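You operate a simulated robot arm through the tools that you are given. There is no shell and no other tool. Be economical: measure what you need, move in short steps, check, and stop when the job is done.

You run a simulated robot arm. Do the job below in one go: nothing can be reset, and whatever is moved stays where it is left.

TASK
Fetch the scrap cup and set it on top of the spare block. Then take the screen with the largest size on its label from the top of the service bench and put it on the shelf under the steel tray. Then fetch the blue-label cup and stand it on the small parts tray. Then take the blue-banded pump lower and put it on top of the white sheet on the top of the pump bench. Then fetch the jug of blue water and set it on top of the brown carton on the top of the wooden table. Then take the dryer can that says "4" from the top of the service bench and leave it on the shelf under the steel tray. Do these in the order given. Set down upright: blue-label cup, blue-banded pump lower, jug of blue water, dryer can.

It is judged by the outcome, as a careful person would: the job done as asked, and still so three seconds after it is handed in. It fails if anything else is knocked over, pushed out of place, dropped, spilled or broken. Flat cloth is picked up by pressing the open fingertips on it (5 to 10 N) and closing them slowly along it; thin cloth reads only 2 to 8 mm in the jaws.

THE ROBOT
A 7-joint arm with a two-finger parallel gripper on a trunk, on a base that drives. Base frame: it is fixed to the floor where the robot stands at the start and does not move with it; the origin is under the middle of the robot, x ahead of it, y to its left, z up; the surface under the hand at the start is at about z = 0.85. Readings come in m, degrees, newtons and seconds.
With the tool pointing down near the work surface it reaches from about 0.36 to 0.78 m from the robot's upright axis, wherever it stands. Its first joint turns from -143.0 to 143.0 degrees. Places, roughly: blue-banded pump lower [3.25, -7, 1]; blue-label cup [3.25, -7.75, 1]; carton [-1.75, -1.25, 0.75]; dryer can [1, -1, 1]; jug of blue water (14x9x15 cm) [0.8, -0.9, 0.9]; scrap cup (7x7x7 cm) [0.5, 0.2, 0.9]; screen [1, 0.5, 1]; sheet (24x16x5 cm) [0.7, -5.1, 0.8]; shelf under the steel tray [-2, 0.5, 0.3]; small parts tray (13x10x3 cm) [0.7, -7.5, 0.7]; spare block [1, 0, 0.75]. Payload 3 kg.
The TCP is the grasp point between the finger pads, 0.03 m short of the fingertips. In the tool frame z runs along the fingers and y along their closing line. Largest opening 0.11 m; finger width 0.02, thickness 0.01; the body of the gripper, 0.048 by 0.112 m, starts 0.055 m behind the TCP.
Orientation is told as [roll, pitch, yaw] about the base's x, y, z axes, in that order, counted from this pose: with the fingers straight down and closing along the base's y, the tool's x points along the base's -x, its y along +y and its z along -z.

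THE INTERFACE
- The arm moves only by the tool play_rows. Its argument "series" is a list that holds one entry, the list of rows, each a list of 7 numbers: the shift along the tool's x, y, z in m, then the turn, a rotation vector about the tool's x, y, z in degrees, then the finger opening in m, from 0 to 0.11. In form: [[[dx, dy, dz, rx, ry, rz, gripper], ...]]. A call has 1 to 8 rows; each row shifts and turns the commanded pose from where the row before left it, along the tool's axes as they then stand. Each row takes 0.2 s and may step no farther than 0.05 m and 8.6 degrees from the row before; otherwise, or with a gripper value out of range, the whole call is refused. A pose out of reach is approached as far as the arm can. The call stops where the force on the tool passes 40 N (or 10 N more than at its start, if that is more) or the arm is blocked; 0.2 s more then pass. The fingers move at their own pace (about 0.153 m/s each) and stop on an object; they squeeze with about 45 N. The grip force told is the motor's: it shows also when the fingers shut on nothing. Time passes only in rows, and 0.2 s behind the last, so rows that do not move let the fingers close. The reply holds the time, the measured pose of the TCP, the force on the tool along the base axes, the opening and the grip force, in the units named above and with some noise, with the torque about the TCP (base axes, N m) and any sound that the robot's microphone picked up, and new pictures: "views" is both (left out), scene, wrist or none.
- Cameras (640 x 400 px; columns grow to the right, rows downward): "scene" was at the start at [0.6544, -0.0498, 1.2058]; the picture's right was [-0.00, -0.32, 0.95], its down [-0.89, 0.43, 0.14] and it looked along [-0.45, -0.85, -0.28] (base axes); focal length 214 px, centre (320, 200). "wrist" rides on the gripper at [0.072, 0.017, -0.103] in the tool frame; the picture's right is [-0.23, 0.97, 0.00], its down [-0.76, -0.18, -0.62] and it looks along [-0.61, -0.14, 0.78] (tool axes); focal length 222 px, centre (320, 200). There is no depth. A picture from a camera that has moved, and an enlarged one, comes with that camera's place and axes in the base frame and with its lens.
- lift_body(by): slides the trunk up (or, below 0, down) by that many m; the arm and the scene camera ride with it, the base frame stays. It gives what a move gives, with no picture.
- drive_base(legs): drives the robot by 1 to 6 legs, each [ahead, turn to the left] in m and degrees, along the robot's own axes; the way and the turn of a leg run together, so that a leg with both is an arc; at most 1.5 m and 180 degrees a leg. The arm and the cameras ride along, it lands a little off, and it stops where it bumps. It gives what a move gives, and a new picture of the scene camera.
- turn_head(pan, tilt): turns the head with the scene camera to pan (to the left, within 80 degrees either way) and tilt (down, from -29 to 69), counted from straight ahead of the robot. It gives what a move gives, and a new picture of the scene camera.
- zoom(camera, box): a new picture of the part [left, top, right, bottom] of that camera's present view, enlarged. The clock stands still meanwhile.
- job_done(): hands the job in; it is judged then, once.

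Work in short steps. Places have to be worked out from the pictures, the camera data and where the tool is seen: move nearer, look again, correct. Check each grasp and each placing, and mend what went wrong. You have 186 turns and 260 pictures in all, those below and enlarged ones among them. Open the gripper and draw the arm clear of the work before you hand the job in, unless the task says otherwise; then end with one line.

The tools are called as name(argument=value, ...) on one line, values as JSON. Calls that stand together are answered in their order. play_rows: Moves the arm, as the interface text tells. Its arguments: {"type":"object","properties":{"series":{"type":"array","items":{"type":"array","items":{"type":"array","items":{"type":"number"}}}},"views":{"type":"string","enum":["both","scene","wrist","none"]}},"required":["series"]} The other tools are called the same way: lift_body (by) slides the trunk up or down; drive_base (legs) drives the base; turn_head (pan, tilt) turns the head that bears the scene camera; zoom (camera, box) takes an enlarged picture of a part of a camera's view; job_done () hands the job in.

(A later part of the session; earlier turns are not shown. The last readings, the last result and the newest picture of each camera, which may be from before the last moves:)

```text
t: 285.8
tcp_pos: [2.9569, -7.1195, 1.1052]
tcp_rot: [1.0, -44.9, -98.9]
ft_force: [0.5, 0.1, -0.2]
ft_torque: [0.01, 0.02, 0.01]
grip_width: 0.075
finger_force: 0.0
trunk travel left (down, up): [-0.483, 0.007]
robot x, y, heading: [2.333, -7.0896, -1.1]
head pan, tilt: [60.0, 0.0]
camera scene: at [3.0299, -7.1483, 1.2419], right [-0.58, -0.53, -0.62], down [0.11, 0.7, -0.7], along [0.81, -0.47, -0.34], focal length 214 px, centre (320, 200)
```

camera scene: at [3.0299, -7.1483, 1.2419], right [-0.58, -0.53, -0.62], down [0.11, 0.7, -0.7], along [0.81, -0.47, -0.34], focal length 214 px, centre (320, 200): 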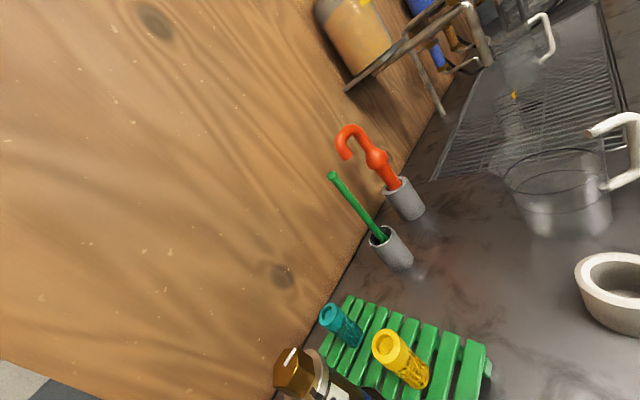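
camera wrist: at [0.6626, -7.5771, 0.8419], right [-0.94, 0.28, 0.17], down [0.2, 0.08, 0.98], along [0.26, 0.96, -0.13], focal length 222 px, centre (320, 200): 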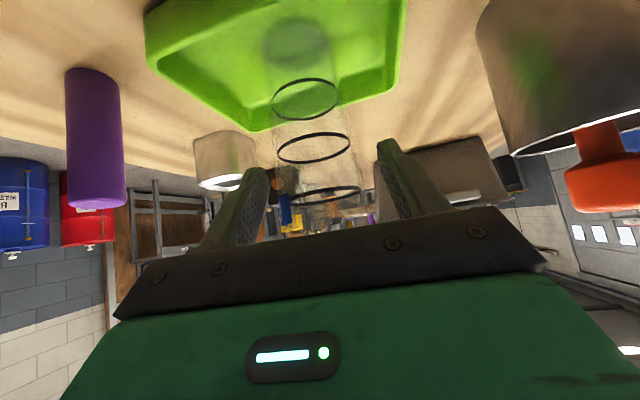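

I rotate the hand back to point +x and look at the rack.

play_rows(series=[[[0, 0, 0, -6, 0, -6, 0.09], [0, 0, 0, -6, 0, -6, 0.09], [0, 0, 0, -6, 0, -6, 0.09], [0, 0, 0, -6, 0, -6, 0.09], [0, 0, 0, -6, 0, -6, 0.09], [0, 0, 0, -6, 0, -6, 0.09], [0, 0, 0, -6, 0, -6, 0.09], [0, 0, 0, -6, 0, -6, 0.09]]], views="none")

play_rows(series=[[[0, 0, 0, -6, 0, -6, 0.09], [0, 0, 0, -6, 0, -6, 0.09], [0, 0, 0, -6, 0, -6, 0.09], [0, 0, 0, -4, 0, -4, 0.09]]], views="wrist")

turn_head(pan=20, tilt=15)

```text
t: 287.6
tcp_pos: [2.9561, -7.1211, 1.1062]
tcp_rot: [0.7, -45.6, -30.6]
ft_force: [0.3, 0.4, 0.8]
ft_torque: [-0.04, 0.0, -0.02]
grip_width: 0.0902
finger_force: 0.0
trunk travel left (down, up): [-0.483, 0.007]
robot x, y, heading: [2.3319, -7.0862, -0.9]
head pan, tilt: [60.0, 0.0]
```

```text
t: 288.6
tcp_pos: [2.9567, -7.1202, 1.1053]
tcp_rot: [0.1, -45.8, 0.9]
ft_force: [0.6, -0.5, 0.1]
ft_torque: [0.0, 0.0, -0.01]
grip_width: 0.0899
finger_force: 0.0
trunk travel left (down, up): [-0.483, 0.007]
robot x, y, heading: [2.3325, -7.0936, -0.9]
head pan, tilt: [60.0, 0.0]
camera wrist: at [2.8323, -7.1049, 1.1257], right [0.14, 0.98, 0.16], down [0.09, -0.18, 0.98], along [0.99, -0.12, -0.11], focal length 222 px, centre (320, 200)
```

wrist: 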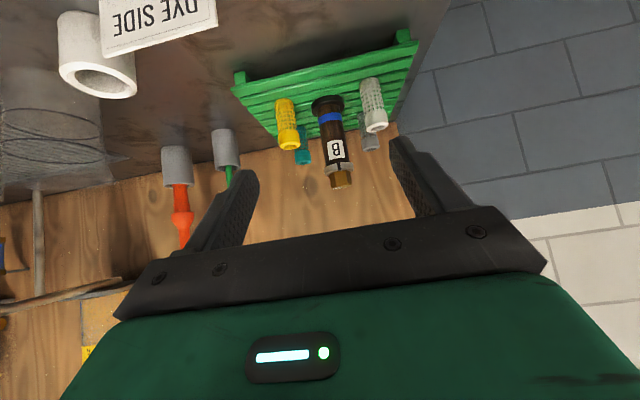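

```text
t: 289.7
tcp_pos: [2.9566, -7.1191, 1.1055]
tcp_rot: [0.0, -45.8, 0.6]
ft_force: [-0.7, 0.1, -0.2]
ft_torque: [0.0, 0.02, -0.01]
grip_width: 0.09
finger_force: 0.0
trunk travel left (down, up): [-0.483, 0.007]
robot x, y, heading: [2.3333, -7.0925, -1.2]
head pan, tilt: [20.0, 15.0]
camera scene: at [2.9858, -7.0873, 1.1943], right [0.26, -0.94, -0.24], down [-0.85, -0.1, -0.52], along [0.46, 0.34, -0.82], focal length 214 px, centre (320, 200)
```

scene: 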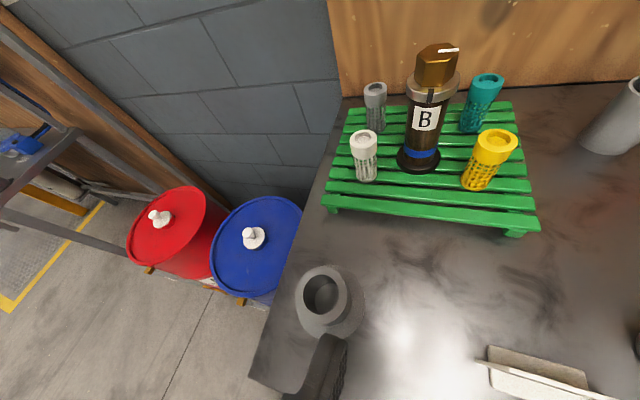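

The blue-banded pump lower (label B) stands at ≈(3.264, −7.114), z≈0.88–1.05. I pitch the tool flatter (70°) so the palm clears its collar, and move the base forward 0.12 m.

play_rows(series=[[[0, 0, 0, 0, -8, 0, 0.09], [0, 0, 0, 0, -8, 0, 0.09], [0, 0, 0, 0, -8, 0, 0.09]]], views="none")

drive_base(legs=[[0.12, 1]])

turn_head(pan=0, tilt=20)

```text
t: 290.5
tcp_pos: [2.97, -7.1181, 1.1262]
tcp_rot: [0.1, -70.0, 0.8]
ft_force: [-0.3, 0.0, -0.6]
ft_torque: [-0.02, 0.0, 0.02]
grip_width: 0.0902
finger_force: 0.0
out of reach, approached as far as the arm can: row 3
trunk travel left (down, up): [-0.483, 0.007]
robot x, y, heading: [2.3369, -7.0905, -1.1]
head pan, tilt: [20.0, 15.0]
```

```text
t: 291.7
tcp_pos: [3.0918, -7.1088, 1.1243]
tcp_rot: [0.2, -69.7, 1.6]
ft_force: [0.7, 0.1, -0.2]
ft_torque: [-0.01, -0.01, -0.01]
grip_width: 0.0901
finger_force: 0.1
trunk travel left (down, up): [-0.483, 0.007]
robot x, y, heading: [2.4538, -7.0938, 0.2]
head pan, tilt: [20.0, 15.0]
camera scene: at [3.0802, -7.0768, 1.2172], right [0.35, -0.93, -0.12], down [-0.56, -0.1, -0.82], along [0.75, 0.35, -0.56], focal length 214 px, centre (320, 200)
```

scene: 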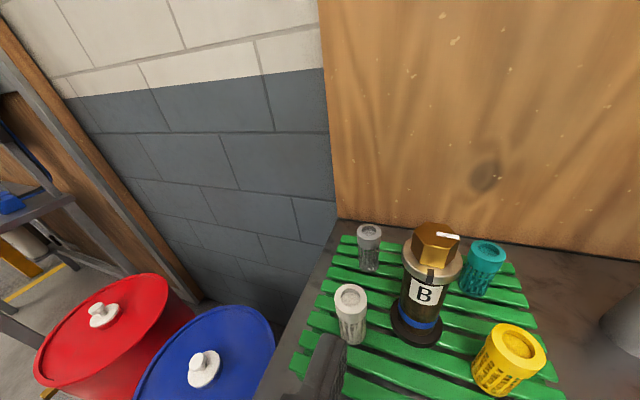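

```text
t: 292.6
tcp_pos: [3.0912, -7.109, 1.1253]
tcp_rot: [0.1, -69.9, 1.6]
ft_force: [0.2, 0.3, 0.5]
ft_torque: [0.01, 0.03, -0.01]
grip_width: 0.0901
finger_force: 0.1
trunk travel left (down, up): [-0.483, 0.007]
robot x, y, heading: [2.4526, -7.0927, 0.1]
head pan, tilt: [0.0, 20.0]
camera scene: at [3.0829, -7.1085, 1.2086], right [0.03, -1.0, 0.0], down [-0.65, -0.02, -0.76], along [0.76, 0.03, -0.65], focal length 214 px, centre (320, 200)
```

scene: 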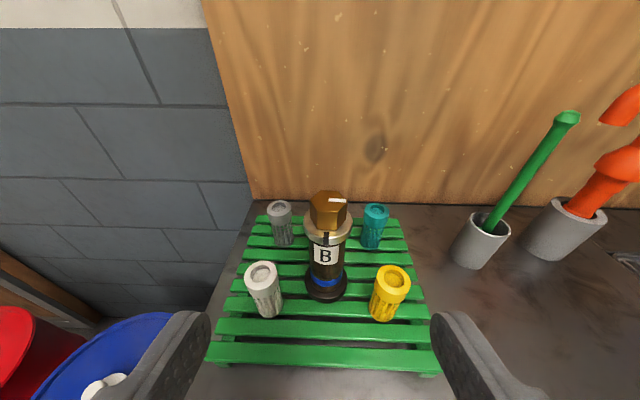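

Axis ≈(3.26, −7.111). I lower in front of it to z≈0.96, staying ~15 cm short.

play_rows(series=[[[0.0385, 0, 0.014, 0, 0, 0, 0.078], [0.0385, 0, 0.014, 0, 0, 0, 0.078], [0.0385, 0, 0.014, 0, 0, 0, 0.078], [0.0385, 0, 0.014, 0, 0, 0, 0.078]]])

```text
t: 293.6
tcp_pos: [3.0892, -7.1066, 0.9602]
tcp_rot: [0.2, -69.7, 1.6]
ft_force: [0.4, 0.5, 0.1]
ft_torque: [0.01, 0.02, -0.02]
grip_width: 0.0779
finger_force: 0.1
trunk travel left (down, up): [-0.483, 0.007]
robot x, y, heading: [2.4567, -7.088, 0.2]
head pan, tilt: [0.0, 20.0]
camera scene: at [3.082, -7.1064, 1.0443], right [0.03, -1.0, 0.0], down [-0.65, -0.02, -0.76], along [0.76, 0.02, -0.65], focal length 214 px, centre (320, 200)
camera wrist: at [2.9677, -7.0934, 0.9286], right [0.05, 0.98, 0.21], down [-0.32, -0.19, 0.93], along [0.95, -0.11, 0.3], focal length 222 px, centre (320, 200)
```

scene: 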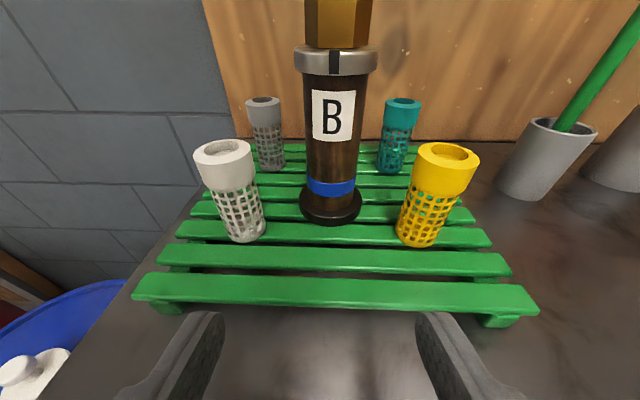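
wrist: 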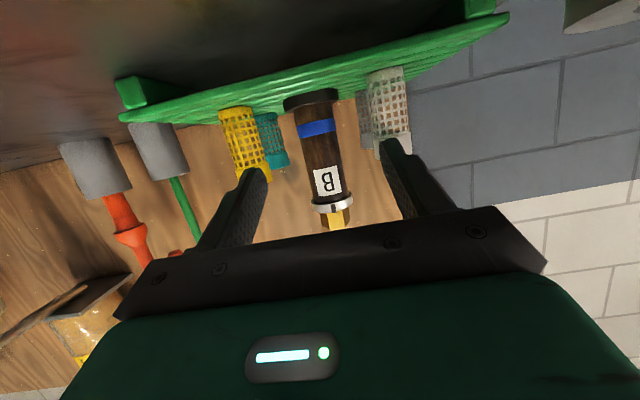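

Nicely lined up. I advance horizontally to straddle the body just below the collar.

play_rows(series=[[[-0.013, -0.0028, 0.038, 0, 0, 0, 0.072], [-0.013, -0.0028, 0.038, 0, 0, 0, 0.072], [-0.013, -0.0028, 0.038, 0, 0, 0, 0.072], [-0.013, -0.0028, 0.038, 0, 0, 0, 0.072]]])

```text
t: 294.6
tcp_pos: [3.2506, -7.1145, 0.9568]
tcp_rot: [0.1, -69.6, 1.7]
ft_force: [-1.3, 0.0, 0.0]
ft_torque: [0.01, -0.15, -0.02]
grip_width: 0.0721
finger_force: 0.2
trunk travel left (down, up): [-0.483, 0.007]
robot x, y, heading: [2.4527, -7.0914, -0.0]
head pan, tilt: [0.0, 20.0]
camera scene: at [3.2424, -7.1145, 1.041], right [0.03, -1.0, 0.0], down [-0.65, -0.02, -0.76], along [0.76, 0.02, -0.65], focal length 214 px, centre (320, 200)
camera wrist: at [3.1281, -7.1016, 0.9253], right [0.05, 0.98, 0.21], down [-0.31, -0.19, 0.93], along [0.95, -0.11, 0.3], focal length 222 px, centre (320, 200)
```

scene: 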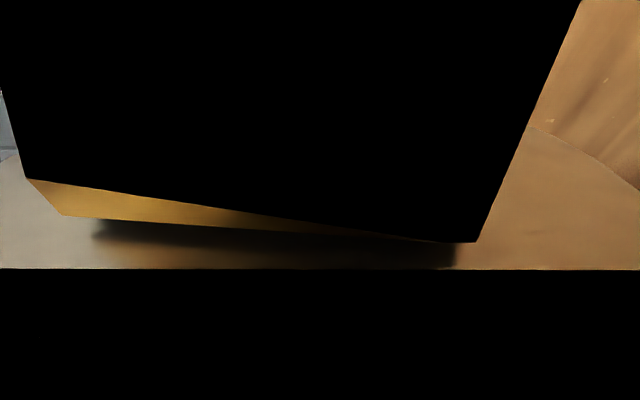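
wrist: 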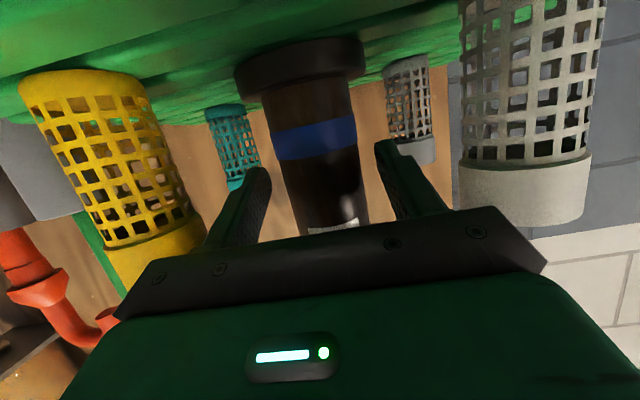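

The body is between the fingers. I close.

play_rows(series=[[[0, 0, 0, 0, 0, 0, 0.05], [0, 0, 0, 0, 0, 0, 0.035], [0, 0, 0, 0, 0, 0, 0.03], [0, 0, 0, 0, 0, 0, 0.03]]], views="wrist")

```text
t: 295.6
tcp_pos: [3.2493, -7.1148, 0.9571]
tcp_rot: [0.3, -69.8, 1.5]
ft_force: [1.8, 1.7, 1.8]
ft_torque: [0.13, -0.35, 0.09]
grip_width: 0.0472
finger_force: 45.1
trunk travel left (down, up): [-0.483, 0.007]
robot x, y, heading: [2.4534, -7.0902, 0.2]
head pan, tilt: [0.0, 20.0]
camera wrist: at [3.1278, -7.1012, 0.9252], right [0.05, 0.98, 0.21], down [-0.32, -0.19, 0.93], along [0.95, -0.11, 0.3], focal length 222 px, centre (320, 200)
```

wrist: 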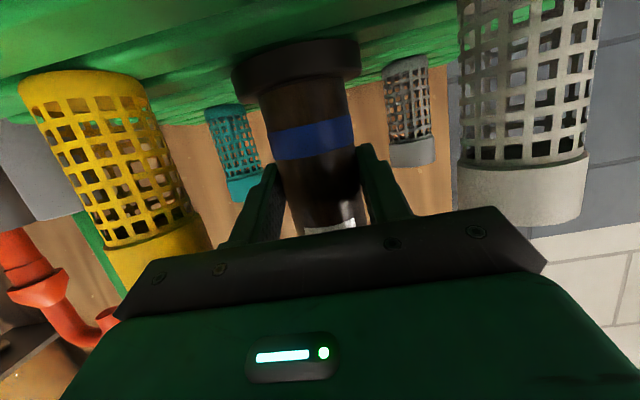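

Gripped (4.7 cm). I lift straight up 14 cm, then pull back.

play_rows(series=[[[-0.02, 0, -0.0073, 0, 0, 0, 0.03], [-0.04, 0, -0.0146, 0, 0, 0, 0.03], [-0.04, 0, -0.0146, 0, 0, 0, 0.03], [-0.04, 0, -0.0146, 0, 0, 0, 0.03]]], views="wrist")

drive_base(legs=[[-0.5, 0]])

```text
t: 296.6
tcp_pos: [3.2502, -7.1146, 1.1077]
tcp_rot: [0.2, -69.6, 1.5]
ft_force: [-0.7, -0.2, -6.8]
ft_torque: [0.01, 0.07, 0.0]
grip_width: 0.0476
finger_force: 45.6
trunk travel left (down, up): [-0.483, 0.007]
robot x, y, heading: [2.4532, -7.0917, -0.2]
head pan, tilt: [0.0, 20.0]
camera wrist: at [3.1282, -7.1027, 1.0749], right [0.05, 0.98, 0.21], down [-0.31, -0.19, 0.93], along [0.95, -0.11, 0.3], focal length 222 px, centre (320, 200)
```

wrist: 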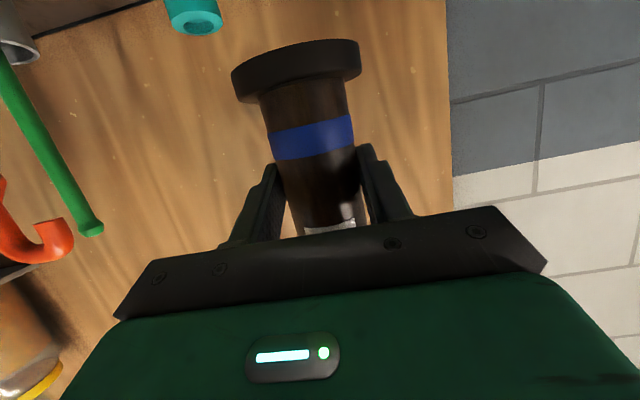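

```text
t: 299.5
tcp_pos: [2.7413, -7.1164, 1.1062]
tcp_rot: [0.2, -69.7, 1.5]
ft_force: [0.8, -0.2, -6.7]
ft_torque: [0.01, 0.12, -0.01]
grip_width: 0.0473
finger_force: 45.2
trunk travel left (down, up): [-0.483, 0.007]
robot x, y, heading: [1.9435, -7.0924, 0.1]
head pan, tilt: [0.0, 20.0]
camera scene: at [2.7338, -7.1157, 1.1903], right [0.03, -1.0, 0.0], down [-0.65, -0.02, -0.76], along [0.76, 0.02, -0.65], focal length 214 px, centre (320, 200)
```

scene: 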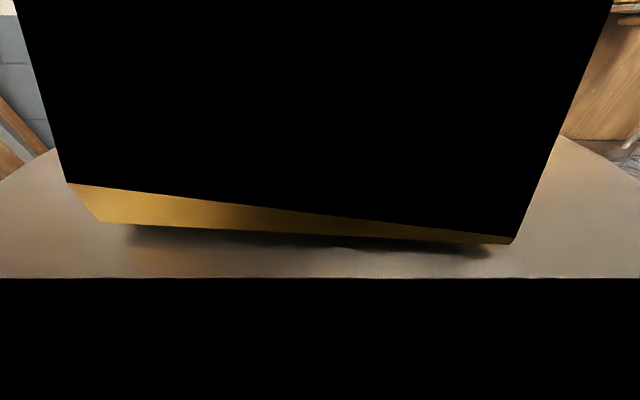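

Held (≈0.7 kg). I turn left to face +y and look along the lane beside the pump bench.

drive_base(legs=[[0, 45], [0, 44]])

turn_head(pan=55, tilt=5)

```text
t: 303.1
tcp_pos: [2.3491, -6.4017, 1.1072]
tcp_rot: [-0.1, -69.5, 63.3]
ft_force: [-1.4, -0.2, -6.9]
ft_torque: [-0.08, 0.02, -0.06]
grip_width: 0.0471
finger_force: 44.9
trunk travel left (down, up): [-0.483, 0.007]
robot x, y, heading: [1.9917, -7.1192, 63.8]
head pan, tilt: [0.0, 20.0]
stopped in leg 2: the robot was blocked; the commanded pose is now the measured one
camera scene: at [2.3449, -6.4076, 1.1903], right [0.89, -0.45, 0.0], down [-0.29, -0.58, -0.76], along [0.34, 0.68, -0.65], focal length 214 px, centre (320, 200)
```

scene: 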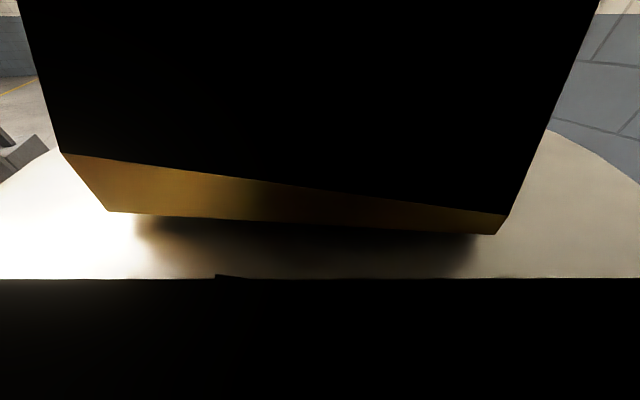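

```text
t: 304.3
tcp_pos: [2.349, -6.4015, 1.1084]
tcp_rot: [0.0, -69.5, 63.3]
ft_force: [-0.8, -0.5, -6.9]
ft_torque: [-0.13, 0.07, 0.0]
grip_width: 0.0473
finger_force: 44.8
trunk travel left (down, up): [-0.483, 0.007]
robot x, y, heading: [1.992, -7.1186, 63.8]
head pan, tilt: [55.0, 5.0]
camera scene: at [2.2647, -6.3996, 1.2277], right [0.86, 0.43, -0.29], down [-0.11, -0.38, -0.92], along [-0.5, 0.82, -0.28], focal length 214 px, centre (320, 200)
```

scene: 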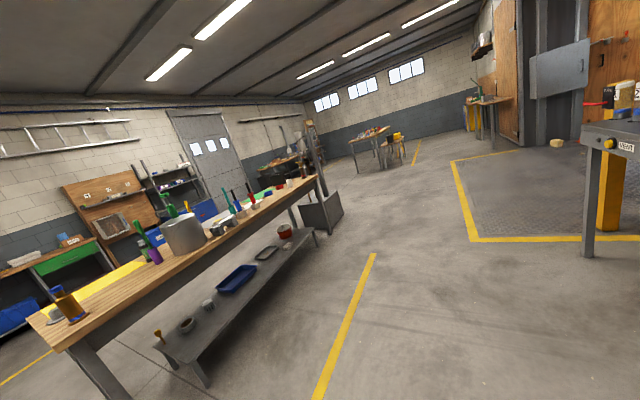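

The lane east of the pump bench (edge x≈1.05) is clear. I turn to +y and drive to y≈−5.1.

drive_base(legs=[[0, 26], [1.0, 0], [1.0, 0]])

```text
t: 315.7
tcp_pos: [1.9888, -4.309, 1.1077]
tcp_rot: [0.0, -69.7, 90.1]
ft_force: [0.0, 0.5, -7.5]
ft_torque: [-0.12, 0.03, -0.03]
grip_width: 0.0471
finger_force: 44.9
trunk travel left (down, up): [-0.483, 0.007]
robot x, y, heading: [1.9941, -5.1104, 90.3]
head pan, tilt: [55.0, 5.0]
camera scene: at [1.9129, -4.3445, 1.2276], right [0.57, 0.77, -0.29], down [0.07, -0.39, -0.92], along [-0.82, 0.5, -0.28], focal length 214 px, centre (320, 200)
```

scene: 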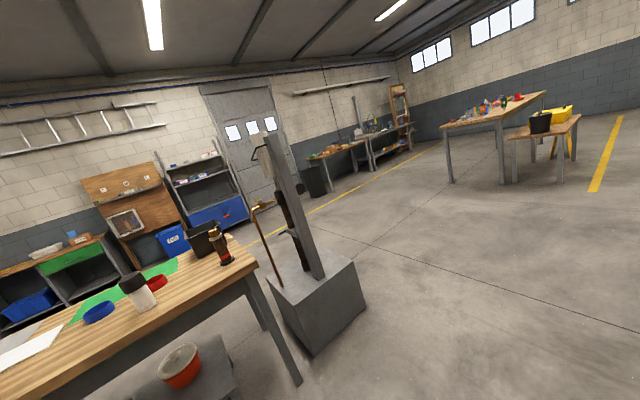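

The white sheet is on the near part of the pump bench at left. I turn to face it.

drive_base(legs=[[0, 45], [0, 44]])

turn_head(pan=40, tilt=15)

turn_head(pan=-40, tilt=15)

```text
t: 319.2
tcp_pos: [1.3029, -4.6969, 1.1082]
tcp_rot: [0.0, -69.5, 149.0]
ft_force: [0.1, -0.8, -6.1]
ft_torque: [-0.07, -0.12, -0.03]
grip_width: 0.0472
finger_force: 45.0
trunk travel left (down, up): [-0.483, 0.007]
robot x, y, heading: [2.0201, -5.061, 151.6]
head pan, tilt: [55.0, 5.0]
stopped in leg 2: the robot was blocked; the commanded pose is now the measured one
camera scene: at [1.2962, -4.78, 1.228], right [-0.36, 0.89, -0.29], down [0.38, -0.14, -0.92], along [-0.85, -0.44, -0.28], focal length 214 px, centre (320, 200)
```

scene: 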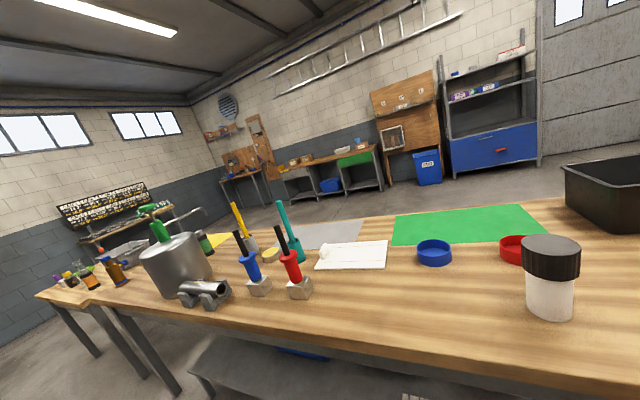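

```text
t: 320.0
tcp_pos: [1.3042, -4.6976, 1.1085]
tcp_rot: [0.0, -69.5, 149.0]
ft_force: [-0.5, 0.2, -7.4]
ft_torque: [-0.1, -0.04, -0.01]
grip_width: 0.047
finger_force: 44.8
trunk travel left (down, up): [-0.483, 0.007]
robot x, y, heading: [2.0236, -5.0604, 151.5]
head pan, tilt: [40.0, 15.0]
camera scene: at [1.2936, -4.7611, 1.2068], right [-0.12, 0.97, -0.22], down [0.53, -0.13, -0.84], along [-0.84, -0.22, -0.5], focal length 214 px, centre (320, 200)
```

scene: 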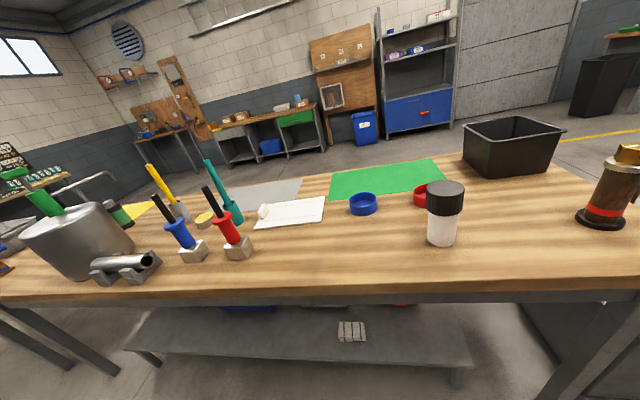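

```text
t: 321.5
tcp_pos: [1.3033, -4.6981, 1.1089]
tcp_rot: [0.0, -69.6, 149.0]
ft_force: [-0.1, 0.1, -6.3]
ft_torque: [-0.04, -0.09, -0.04]
grip_width: 0.0469
finger_force: 45.2
trunk travel left (down, up): [-0.483, 0.007]
robot x, y, heading: [2.0219, -5.0643, 151.3]
head pan, tilt: [-40.0, 15.0]
camera scene: at [1.3554, -4.6582, 1.2068], right [0.91, 0.35, 0.22], down [0.36, -0.41, -0.84], along [-0.2, 0.84, -0.5], focal length 214 px, centre (320, 200)
```

scene: 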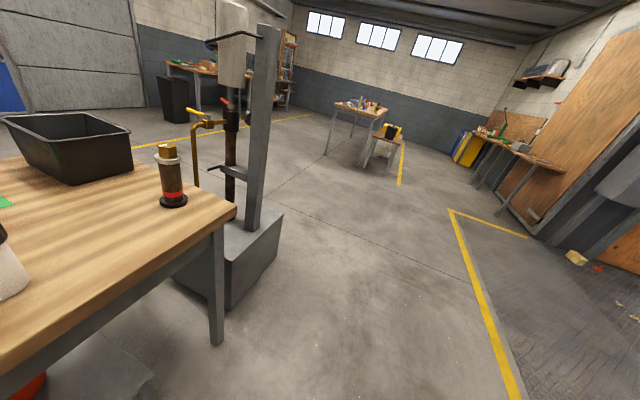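

The sheet lies at x≈0.585–0.745, y≈−5.155…−4.92 with its thick roll at the −y end; the flat part centre is ≈(0.66, −5.00). I drive to ≈(1.6, −5.0) facing −x.

drive_base(legs=[[0, 20], [0.4, 0], [0, 8]])

turn_head(pan=40, tilt=25)

```text
t: 325.7
tcp_pos: [0.815, -5.0171, 1.1075]
tcp_rot: [-0.1, -69.5, 177.2]
ft_force: [0.6, 0.5, -6.9]
ft_torque: [-0.01, -0.13, -0.01]
grip_width: 0.0468
finger_force: 45.0
trunk travel left (down, up): [-0.483, 0.007]
robot x, y, heading: [1.6217, -4.9908, 179.4]
head pan, tilt: [-40.0, 15.0]
camera scene: at [0.8427, -4.9591, 1.2065], right [0.64, 0.73, 0.22], down [0.51, -0.19, -0.84], along [-0.57, 0.65, -0.5], focal length 214 px, centre (320, 200)
```

scene: 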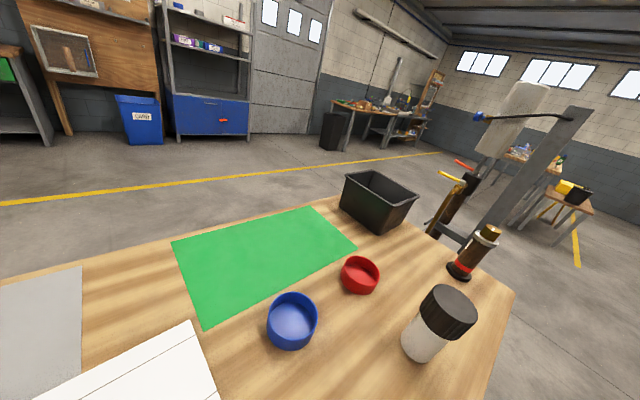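

```text
t: 327.3
tcp_pos: [0.8151, -5.0183, 1.1087]
tcp_rot: [-0.1, -69.6, 177.2]
ft_force: [-0.1, -0.3, -6.7]
ft_torque: [0.0, -0.11, -0.02]
grip_width: 0.0472
finger_force: 44.9
trunk travel left (down, up): [-0.483, 0.007]
robot x, y, heading: [1.621, -4.992, 179.6]
head pan, tilt: [40.0, 25.0]
camera scene: at [0.8435, -5.0785, 1.1922], right [-0.56, 0.8, -0.22], down [0.63, 0.24, -0.74], along [-0.53, -0.56, -0.64], focal length 214 px, centre (320, 200)
```

scene: 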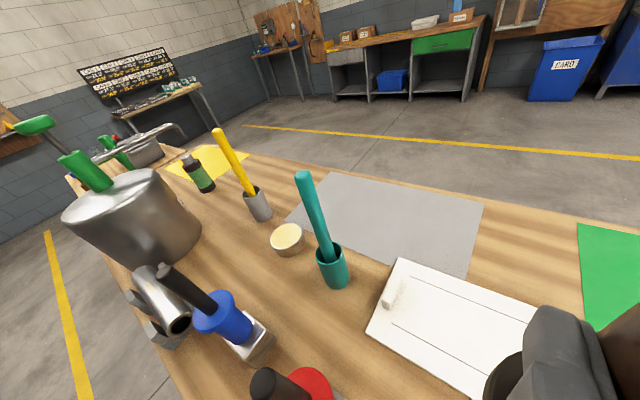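

I drive 0.125 m ahead so the pump is above the sheet, then check from the cameras.

drive_base(legs=[[0.125, 0.5]])

play_rows(series=[[[0.0376, 0, 0.0137, 0, 0, 0, 0.03], [0.0376, 0, 0.0137, 0, 0, 0, 0.03], [0.0376, 0, 0.0137, 0, 0, 0, 0.03]]])

```text
t: 328.5
tcp_pos: [0.6922, -5.0238, 1.1086]
tcp_rot: [-0.1, -69.4, 177.5]
ft_force: [0.7, -0.6, -7.0]
ft_torque: [0.0, -0.16, 0.0]
grip_width: 0.0473
finger_force: 44.7
trunk travel left (down, up): [-0.483, 0.007]
robot x, y, heading: [1.4999, -4.9898, -180.1]
head pan, tilt: [40.0, 25.0]
camera scene: at [0.7209, -5.0833, 1.192], right [-0.57, 0.79, -0.22], down [0.63, 0.24, -0.74], along [-0.53, -0.56, -0.64], focal length 214 px, centre (320, 200)
```

scene: 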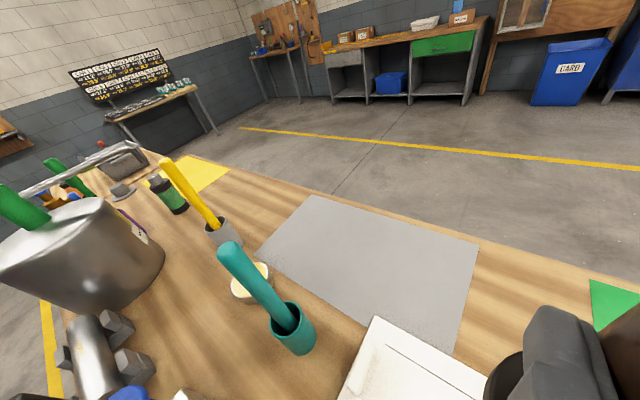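

```text
t: 329.3
tcp_pos: [0.6942, -5.0246, 0.9863]
tcp_rot: [-0.1, -69.7, 177.4]
ft_force: [0.1, 0.3, -6.6]
ft_torque: [0.0, -0.13, 0.02]
grip_width: 0.0472
finger_force: 45.0
trunk travel left (down, up): [-0.483, 0.007]
robot x, y, heading: [1.4993, -4.9928, -180.0]
head pan, tilt: [40.0, 25.0]
camera scene: at [0.7228, -5.0838, 1.07], right [-0.57, 0.79, -0.22], down [0.63, 0.24, -0.74], along [-0.53, -0.56, -0.64], focal length 214 px, centre (320, 200)
camera wrist: at [0.8158, -5.046, 0.9543], right [-0.12, -0.97, 0.21], down [0.33, 0.16, 0.93], along [-0.94, 0.18, 0.3], focal length 222 px, centre (320, 200)
```

scene: 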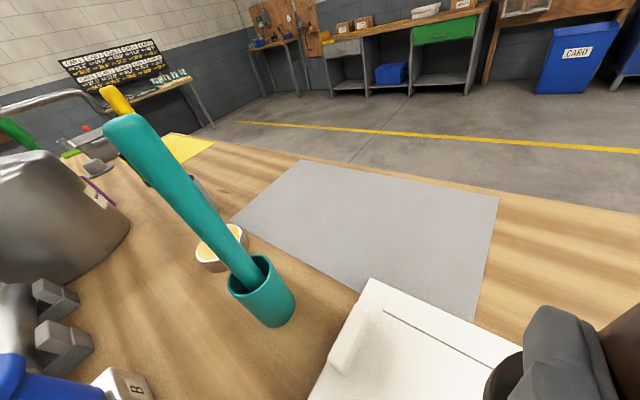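
wrist: 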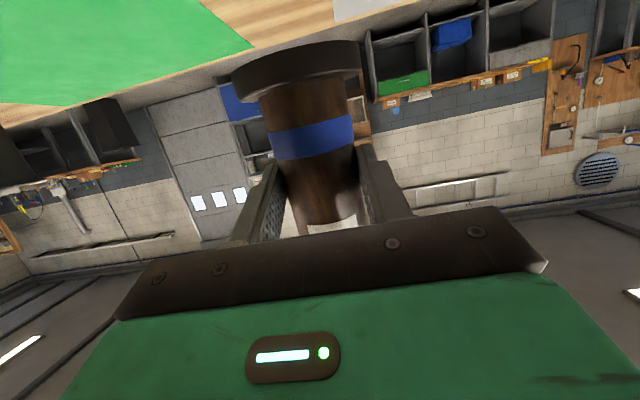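

Position is good: pump axis ≈(0.684, −5.024) over the sheet. I lower, slowing near z≈0.88.

play_rows(series=[[[0.0376, 0, 0.0137, 0, 0, 0, 0.03], [0.0329, 0, 0.012, 0, 0, 0, 0.03]]])

```text
t: 329.9
tcp_pos: [0.6938, -5.0249, 0.9119]
tcp_rot: [0.0, -69.5, 177.5]
ft_force: [0.1, 0.0, -6.7]
ft_torque: [0.05, -0.12, 0.01]
grip_width: 0.047
finger_force: 45.0
trunk travel left (down, up): [-0.483, 0.007]
robot x, y, heading: [1.4955, -4.9912, -180.0]
head pan, tilt: [40.0, 25.0]
camera scene: at [0.7226, -5.085, 0.9951], right [-0.57, 0.79, -0.22], down [0.63, 0.24, -0.74], along [-0.53, -0.56, -0.64], focal length 214 px, centre (320, 200)
camera wrist: at [0.8158, -5.0472, 0.8794], right [-0.12, -0.97, 0.21], down [0.33, 0.16, 0.93], along [-0.94, 0.18, 0.3], focal length 222 px, centre (320, 200)
```

scene: 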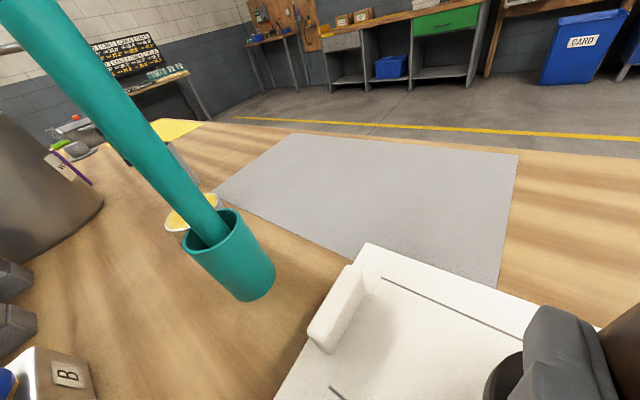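
wrist: 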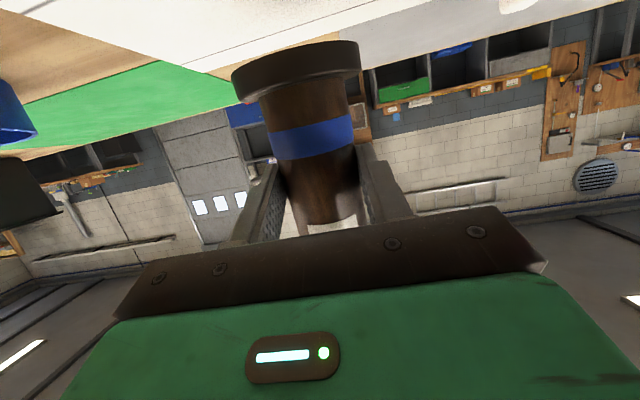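

Lowering gently onto the sheet.

play_rows(series=[[[0.0094, 0, 0.0034, 0, 0, 0, 0.03], [0.0056, 0, 0.0021, 0, 0, 0, 0.03], [0.0047, 0, 0.0017, 0, 0, 0, 0.03], [0.0047, 0, 0.0017, 0, 0, 0, 0.03], [0, 0, 0, 0, 0, 0, 0.03]]], views="none")

```text
t: 331.1
tcp_pos: [0.6951, -5.0228, 0.8879]
tcp_rot: [0.0, -69.5, 177.5]
ft_force: [0.1, 0.5, -6.7]
ft_torque: [-0.02, -0.15, -0.02]
grip_width: 0.0469
finger_force: 45.5
trunk travel left (down, up): [-0.483, 0.007]
robot x, y, heading: [1.499, -4.9911, -180.0]
head pan, tilt: [40.0, 25.0]
```

play_rows(series=[[[0.0038, 0, 0.0014, 0, 0, 0, 0.03], [0.0028, 0, 0.001, 0, 0, 0, 0.03], [0.0028, 0, 0.001, 0, 0, 0, 0.03], [0, 0, 0, 0, 0, 0, 0.03]]], views="wrist")

```text
t: 332.1
tcp_pos: [0.6949, -5.0235, 0.8783]
tcp_rot: [0.0, -69.4, 177.5]
ft_force: [-0.8, 0.5, -5.4]
ft_torque: [0.03, -0.04, 0.01]
grip_width: 0.0472
finger_force: 44.7
trunk travel left (down, up): [-0.483, 0.007]
robot x, y, heading: [1.5, -4.988, -179.9]
head pan, tilt: [40.0, 25.0]
camera wrist: at [0.8168, -5.0456, 0.8457], right [-0.12, -0.97, 0.21], down [0.32, 0.16, 0.93], along [-0.94, 0.18, 0.3], focal length 222 px, centre (320, 200)
```

wrist: 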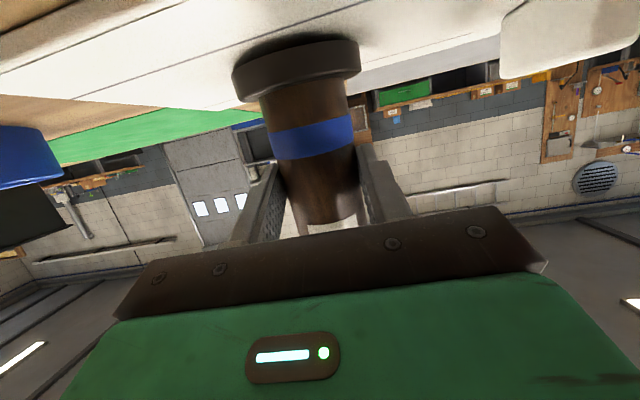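

Nearly touching; a little further.

play_rows(series=[[[0.0019, 0, 0.0007, 0, 0, 0, 0.03], [0.0019, 0, 0.0007, 0, 0, 0, 0.03], [0.0014, 0, 0.0005, 0, 0, 0, 0.03], [0, 0, 0, 0, 0, 0, 0.03]]], views="none")

```text
t: 333.1
tcp_pos: [0.6951, -5.0238, 0.8766]
tcp_rot: [0.2, -70.0, 177.4]
ft_force: [0.9, 0.5, 29.4]
ft_torque: [0.1, 1.4, -0.04]
grip_width: 0.0472
finger_force: 45.4
trunk travel left (down, up): [-0.483, 0.007]
robot x, y, heading: [1.4997, -4.99, -179.7]
head pan, tilt: [40.0, 25.0]
```

Contact (29 N). I ease off 2 mm and open the fingers.

play_rows(series=[[[-0.0022, 0, -0.0008, 0, 0, 0, 0.03], [0, 0, 0, 0, 0, 0, 0.055], [0, 0, 0, 0, 0, 0, 0.08], [0, 0, 0, 0, 0, 0, 0.08]]], views="wrist")

```text
t: 334.1
tcp_pos: [0.695, -5.0223, 0.8749]
tcp_rot: [0.0, -69.5, 177.4]
ft_force: [0.4, 0.1, -0.7]
ft_torque: [-0.02, -0.02, 0.0]
grip_width: 0.08
finger_force: 0.1
trunk travel left (down, up): [-0.483, 0.007]
robot x, y, heading: [1.4981, -4.9938, -180.1]
head pan, tilt: [40.0, 25.0]
camera wrist: at [0.8169, -5.0455, 0.8426], right [-0.12, -0.97, 0.21], down [0.32, 0.16, 0.93], along [-0.94, 0.18, 0.29], focal length 222 px, centre (320, 200)
```

wrist: 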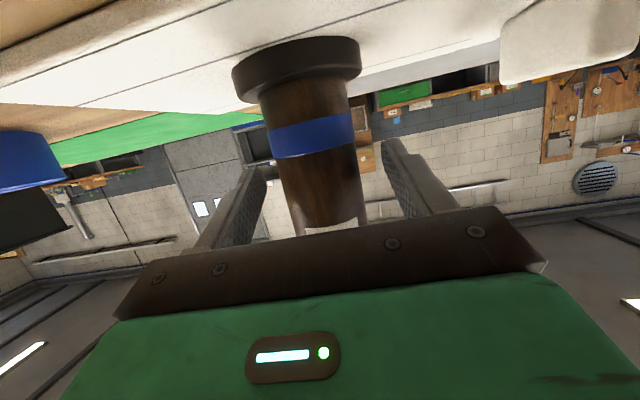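

The pump stands on the sheet. I back straight away 0.35 m and check.

drive_base(legs=[[-0.35, 0]])

turn_head(pan=0, tilt=10)

```text
t: 336.4
tcp_pos: [1.0446, -5.0239, 0.8747]
tcp_rot: [0.0, -69.7, 177.4]
ft_force: [-0.3, -0.2, -0.7]
ft_torque: [0.02, 0.01, 0.01]
grip_width: 0.0802
finger_force: 0.0
trunk travel left (down, up): [-0.483, 0.007]
robot x, y, heading: [1.8497, -4.9893, -180.1]
head pan, tilt: [40.0, 25.0]
camera scene: at [1.0727, -5.0835, 0.9585], right [-0.57, 0.79, -0.22], down [0.63, 0.24, -0.74], along [-0.53, -0.56, -0.64], focal length 214 px, centre (320, 200)
```

scene: 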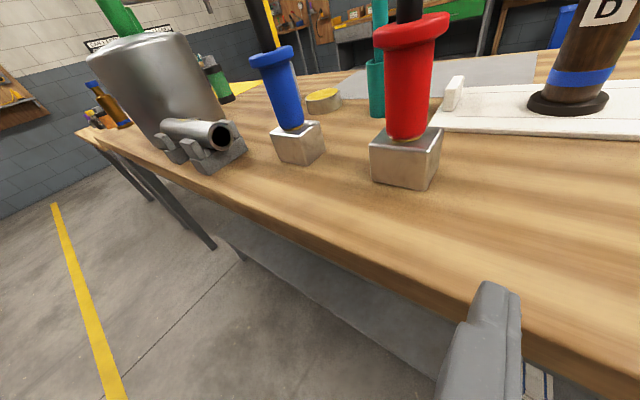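

```text
t: 337.4
tcp_pos: [1.045, -5.023, 0.8746]
tcp_rot: [0.0, -69.5, 177.5]
ft_force: [-0.8, 0.3, 0.0]
ft_torque: [0.01, 0.02, -0.01]
grip_width: 0.0799
finger_force: 0.2
trunk travel left (down, up): [-0.483, 0.007]
robot x, y, heading: [1.8473, -4.9904, -179.7]
head pan, tilt: [0.0, 10.0]
camera scene: at [1.0459, -5.0232, 0.974], right [0.04, 1.0, 0.0], down [0.51, -0.02, -0.86], along [-0.86, 0.04, -0.51], focal length 214 px, centre (320, 200)
```

scene: 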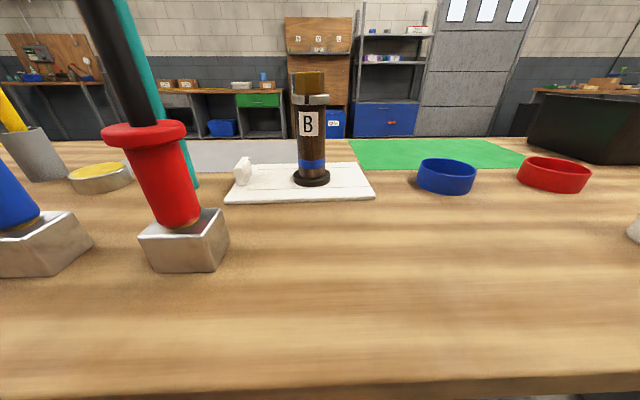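

The pump stands upright on the sheet. Next, the jug: I raise/retract the hand and drive back north, around via (1.85, −2.4) to the west side.

play_rows(series=[[[-0.0228, 0, -0.0348, 0, 0, 0, 0.08], [-0.0228, 0, -0.0348, 0, 0, 0, 0.08], [-0.0228, 0, -0.0348, 0, 0, 0, 0.08], [-0.0228, 0, -0.0348, 0, 0, 0, 0.08], [-0.0228, 0, -0.0348, 0, 0, 0, 0.08], [0, 0, 0, 0, 8, 0, 0.08], [0, 0, 0, 0, 8, 0, 0.08], [0, 0, 0, 0, 8, 0, 0.08]]], views="none")

drive_base(legs=[[0, -45], [0, -45]])

turn_head(pan=20, tilt=-25)

```text
t: 339.2
tcp_pos: [1.1685, -5.0283, 1.043]
tcp_rot: [0.0, -45.5, 177.6]
ft_force: [-0.5, 0.3, -1.0]
ft_torque: [-0.04, 0.0, 0.01]
grip_width: 0.0801
finger_force: 0.1
trunk travel left (down, up): [-0.483, 0.007]
robot x, y, heading: [1.845, -4.9906, -180.0]
head pan, tilt: [0.0, 10.0]
```

```text
t: 343.1
tcp_pos: [1.5802, -4.3612, 1.0438]
tcp_rot: [0.1, -45.7, 107.1]
ft_force: [1.5, 0.0, 0.1]
ft_torque: [-0.02, 0.1, 0.07]
grip_width: 0.0799
finger_force: 0.0
trunk travel left (down, up): [-0.483, 0.007]
robot x, y, heading: [1.7946, -5.0095, 108.0]
head pan, tilt: [0.0, 10.0]
stopped in leg 2: the robot was blocked; the commanded pose is now the measured one
camera scene: at [1.569, -4.3236, 1.135], right [0.95, 0.3, 0.0], down [0.24, -0.78, -0.58], along [-0.17, 0.56, -0.81], focal length 214 px, centre (320, 200)
```

scene: 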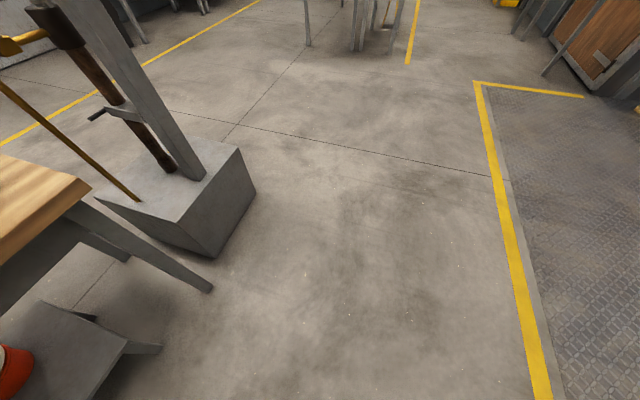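

```text
t: 344.1
tcp_pos: [1.5803, -4.3625, 1.0428]
tcp_rot: [0.0, -45.6, 107.1]
ft_force: [0.1, 0.4, 0.5]
ft_torque: [-0.03, -0.01, 0.0]
grip_width: 0.08
finger_force: 0.0
trunk travel left (down, up): [-0.483, 0.007]
robot x, y, heading: [1.799, -5.0101, 107.6]
head pan, tilt: [20.0, -25.0]
camera scene: at [1.5397, -4.3144, 1.19], right [0.82, 0.51, -0.24], down [-0.03, -0.38, -0.93], along [-0.56, 0.77, -0.29], focal length 214 px, centre (320, 200)
```

scene: 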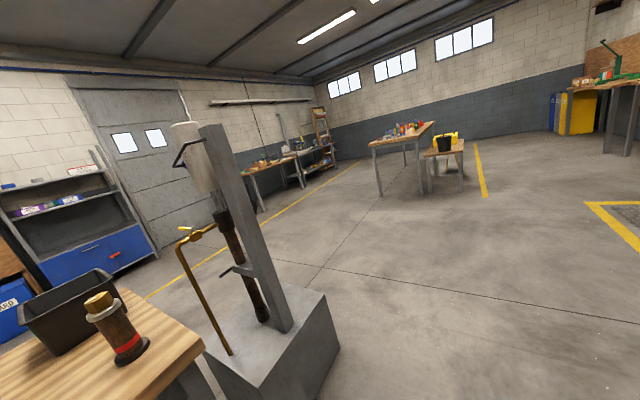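

I drive north past the stand, then northwest toward (−0.1, −2.0).

drive_base(legs=[[0, -12], [1.0, 0], [1.0, 0], [0, 54]])

drive_base(legs=[[1.0, 0], [0.95, 0]])

```text
t: 357.3
tcp_pos: [0.9894, -2.7002, 1.0446]
tcp_rot: [0.0, -45.6, 149.9]
ft_force: [-0.1, 0.1, -0.2]
ft_torque: [0.02, -0.01, -0.02]
grip_width: 0.0801
finger_force: 0.1
trunk travel left (down, up): [-0.483, 0.007]
robot x, y, heading: [1.6103, -2.9943, 150.6]
head pan, tilt: [20.0, -25.0]
camera scene: at [0.9278, -2.6916, 1.1902], right [0.26, 0.94, -0.24], down [0.23, -0.3, -0.93], along [-0.94, 0.18, -0.29], focal length 214 px, centre (320, 200)
```

scene: 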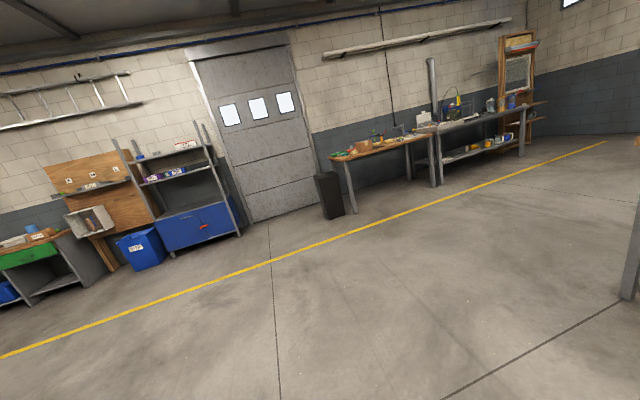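

```text
t: 367.0
tcp_pos: [-0.7111, -1.7654, 1.0445]
tcp_rot: [0.1, -45.7, 150.8]
ft_force: [0.3, 0.7, -0.9]
ft_torque: [0.0, -0.01, 0.01]
grip_width: 0.08
finger_force: 0.0
trunk travel left (down, up): [-0.483, 0.007]
robot x, y, heading: [-0.0903, -2.0509, 151.3]
head pan, tilt: [20.0, -25.0]
camera scene: at [-0.7729, -1.7595, 1.1906], right [0.24, 0.94, -0.24], down [0.23, -0.3, -0.93], along [-0.94, 0.17, -0.29], focal length 214 px, centre (320, 200)
```

scene: 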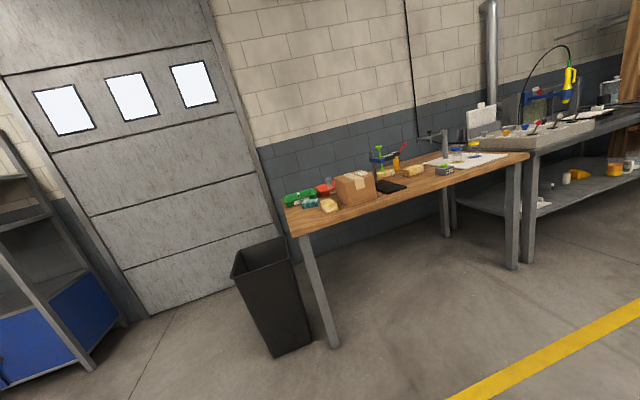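

I see the brown carton on the wooden table. Now to the service bench front at ≈(−0.1, −0.95), raising the hand first.

play_rows(series=[[[-0.034, 0, -0.034, 0, 0, 0, 0.08], [-0.034, 0, -0.034, 0, 0, 0, 0.08]]], views="none")

drive_base(legs=[[0, -61], [1.08, 0], [0, -45], [0, -45]])

turn_head(pan=0, tilt=0)

```text
t: 367.6
tcp_pos: [-0.7109, -1.7693, 1.1418]
tcp_rot: [0.0, -45.7, 150.9]
ft_force: [0.0, 0.6, 0.5]
ft_torque: [0.02, 0.01, 0.02]
grip_width: 0.0801
finger_force: 0.1
trunk travel left (down, up): [-0.483, 0.007]
robot x, y, heading: [-0.0881, -2.0546, 151.5]
head pan, tilt: [20.0, -25.0]
```

```text
t: 379.8
tcp_pos: [0.586, -0.8181, 1.1426]
tcp_rot: [0.4, -45.6, 6.6]
ft_force: [0.2, 0.0, 0.1]
ft_torque: [0.05, 0.0, 0.03]
grip_width: 0.0799
finger_force: 0.1
trunk travel left (down, up): [-0.483, 0.007]
robot x, y, heading: [-0.0949, -0.8978, 5.9]
head pan, tilt: [20.0, -25.0]
stopped in leg 4: the robot was blocked; the commanded pose is now the measured one
camera scene: at [0.6403, -0.7884, 1.2887], right [0.36, -0.9, -0.24], down [-0.37, 0.11, -0.92], along [0.86, 0.42, -0.29], focal length 214 px, centre (320, 200)
```

scene: 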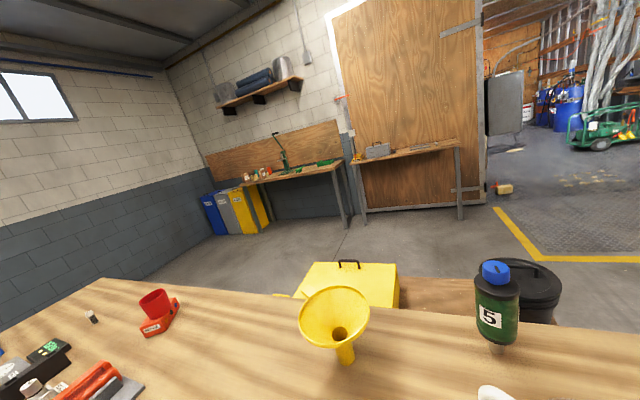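

```text
t: 380.7
tcp_pos: [0.5876, -0.8181, 1.1431]
tcp_rot: [0.3, -45.5, 6.7]
ft_force: [-1.3, -0.4, 0.8]
ft_torque: [-0.04, 0.0, 0.04]
grip_width: 0.0801
finger_force: 0.0
trunk travel left (down, up): [-0.483, 0.007]
robot x, y, heading: [-0.0966, -0.894, 5.6]
head pan, tilt: [0.0, 0.0]
camera scene: at [0.635, -0.8126, 1.2469], right [0.12, -0.99, 0.0], down [-0.69, -0.08, -0.72], along [0.71, 0.09, -0.7], focal length 214 px, centre (320, 200)
```

scene: 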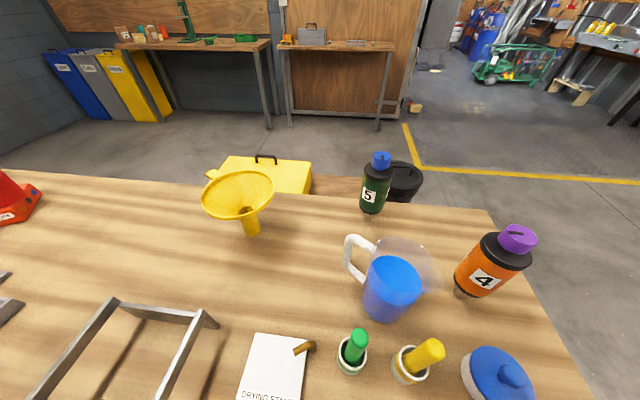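

The jug stands at ≈(0.78, −0.905) with its handle toward +x+y; can "4" (orange) is at ≈(0.84, −1.10). I return the tool to vertical and move 0.18 m ahead.

play_rows(series=[[[0, 0, 0, 0, 7.6, 0, 0.1], [0, 0, 0, 0, 7.6, 0, 0.1], [0, 0, 0, 0, 7.6, 0, 0.1], [0, 0, 0, 0, 7.6, 0, 0.1], [0, 0, 0, 0, 7.6, 0, 0.11], [0, 0, 0, 0, 7.6, 0, 0.11]]], views="none")

drive_base(legs=[[0.18, 0]])

turn_head(pan=-25, tilt=0)

```text
t: 382.1
tcp_pos: [0.5876, -0.8178, 1.1412]
tcp_rot: [0.2, 0.0, 7.0]
ft_force: [0.0, 0.0, -0.3]
ft_torque: [0.03, -0.02, -0.02]
grip_width: 0.11
finger_force: 0.1
trunk travel left (down, up): [-0.483, 0.007]
robot x, y, heading: [-0.096, -0.8973, 5.5]
head pan, tilt: [0.0, 0.0]
```

```text
t: 383.6
tcp_pos: [0.7656, -0.7998, 1.1433]
tcp_rot: [0.2, 0.1, 6.9]
ft_force: [0.1, -0.3, 0.4]
ft_torque: [0.04, -0.03, -0.02]
grip_width: 0.11
finger_force: 0.1
trunk travel left (down, up): [-0.483, 0.007]
robot x, y, heading: [0.0848, -0.8822, 5.7]
head pan, tilt: [0.0, 0.0]
camera scene: at [0.8752, -0.7872, 1.1797], right [0.12, -0.99, 0.0], down [-0.99, -0.12, 0.0], along [0.0, 0.0, -1.0], focal length 214 px, centre (320, 200)
```

scene: 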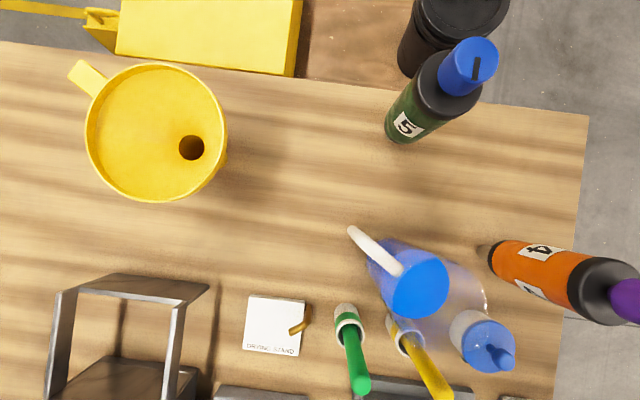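

```text
t: 384.4
tcp_pos: [0.7665, -0.8, 1.142]
tcp_rot: [0.2, 0.0, 7.0]
ft_force: [0.6, 0.8, 0.5]
ft_torque: [0.01, 0.01, 0.03]
grip_width: 0.1102
finger_force: 0.0
trunk travel left (down, up): [-0.483, 0.007]
robot x, y, heading: [0.0833, -0.8756, 5.8]
head pan, tilt: [-25.0, 0.0]
camera scene: at [0.8797, -0.8249, 1.1885], right [0.11, -0.9, 0.42], down [-0.99, -0.12, 0.0], along [0.05, -0.42, -0.91], focal length 214 px, centre (320, 200)
```

scene: 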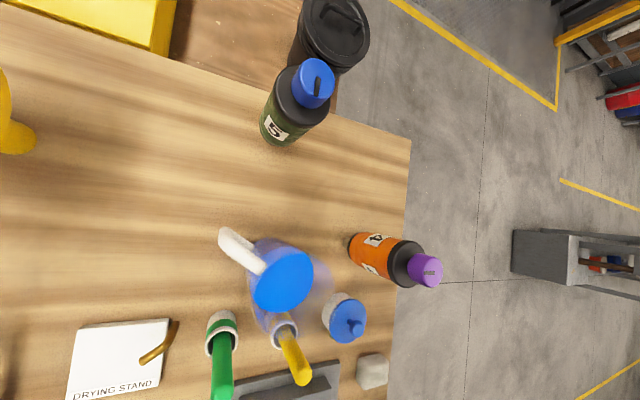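

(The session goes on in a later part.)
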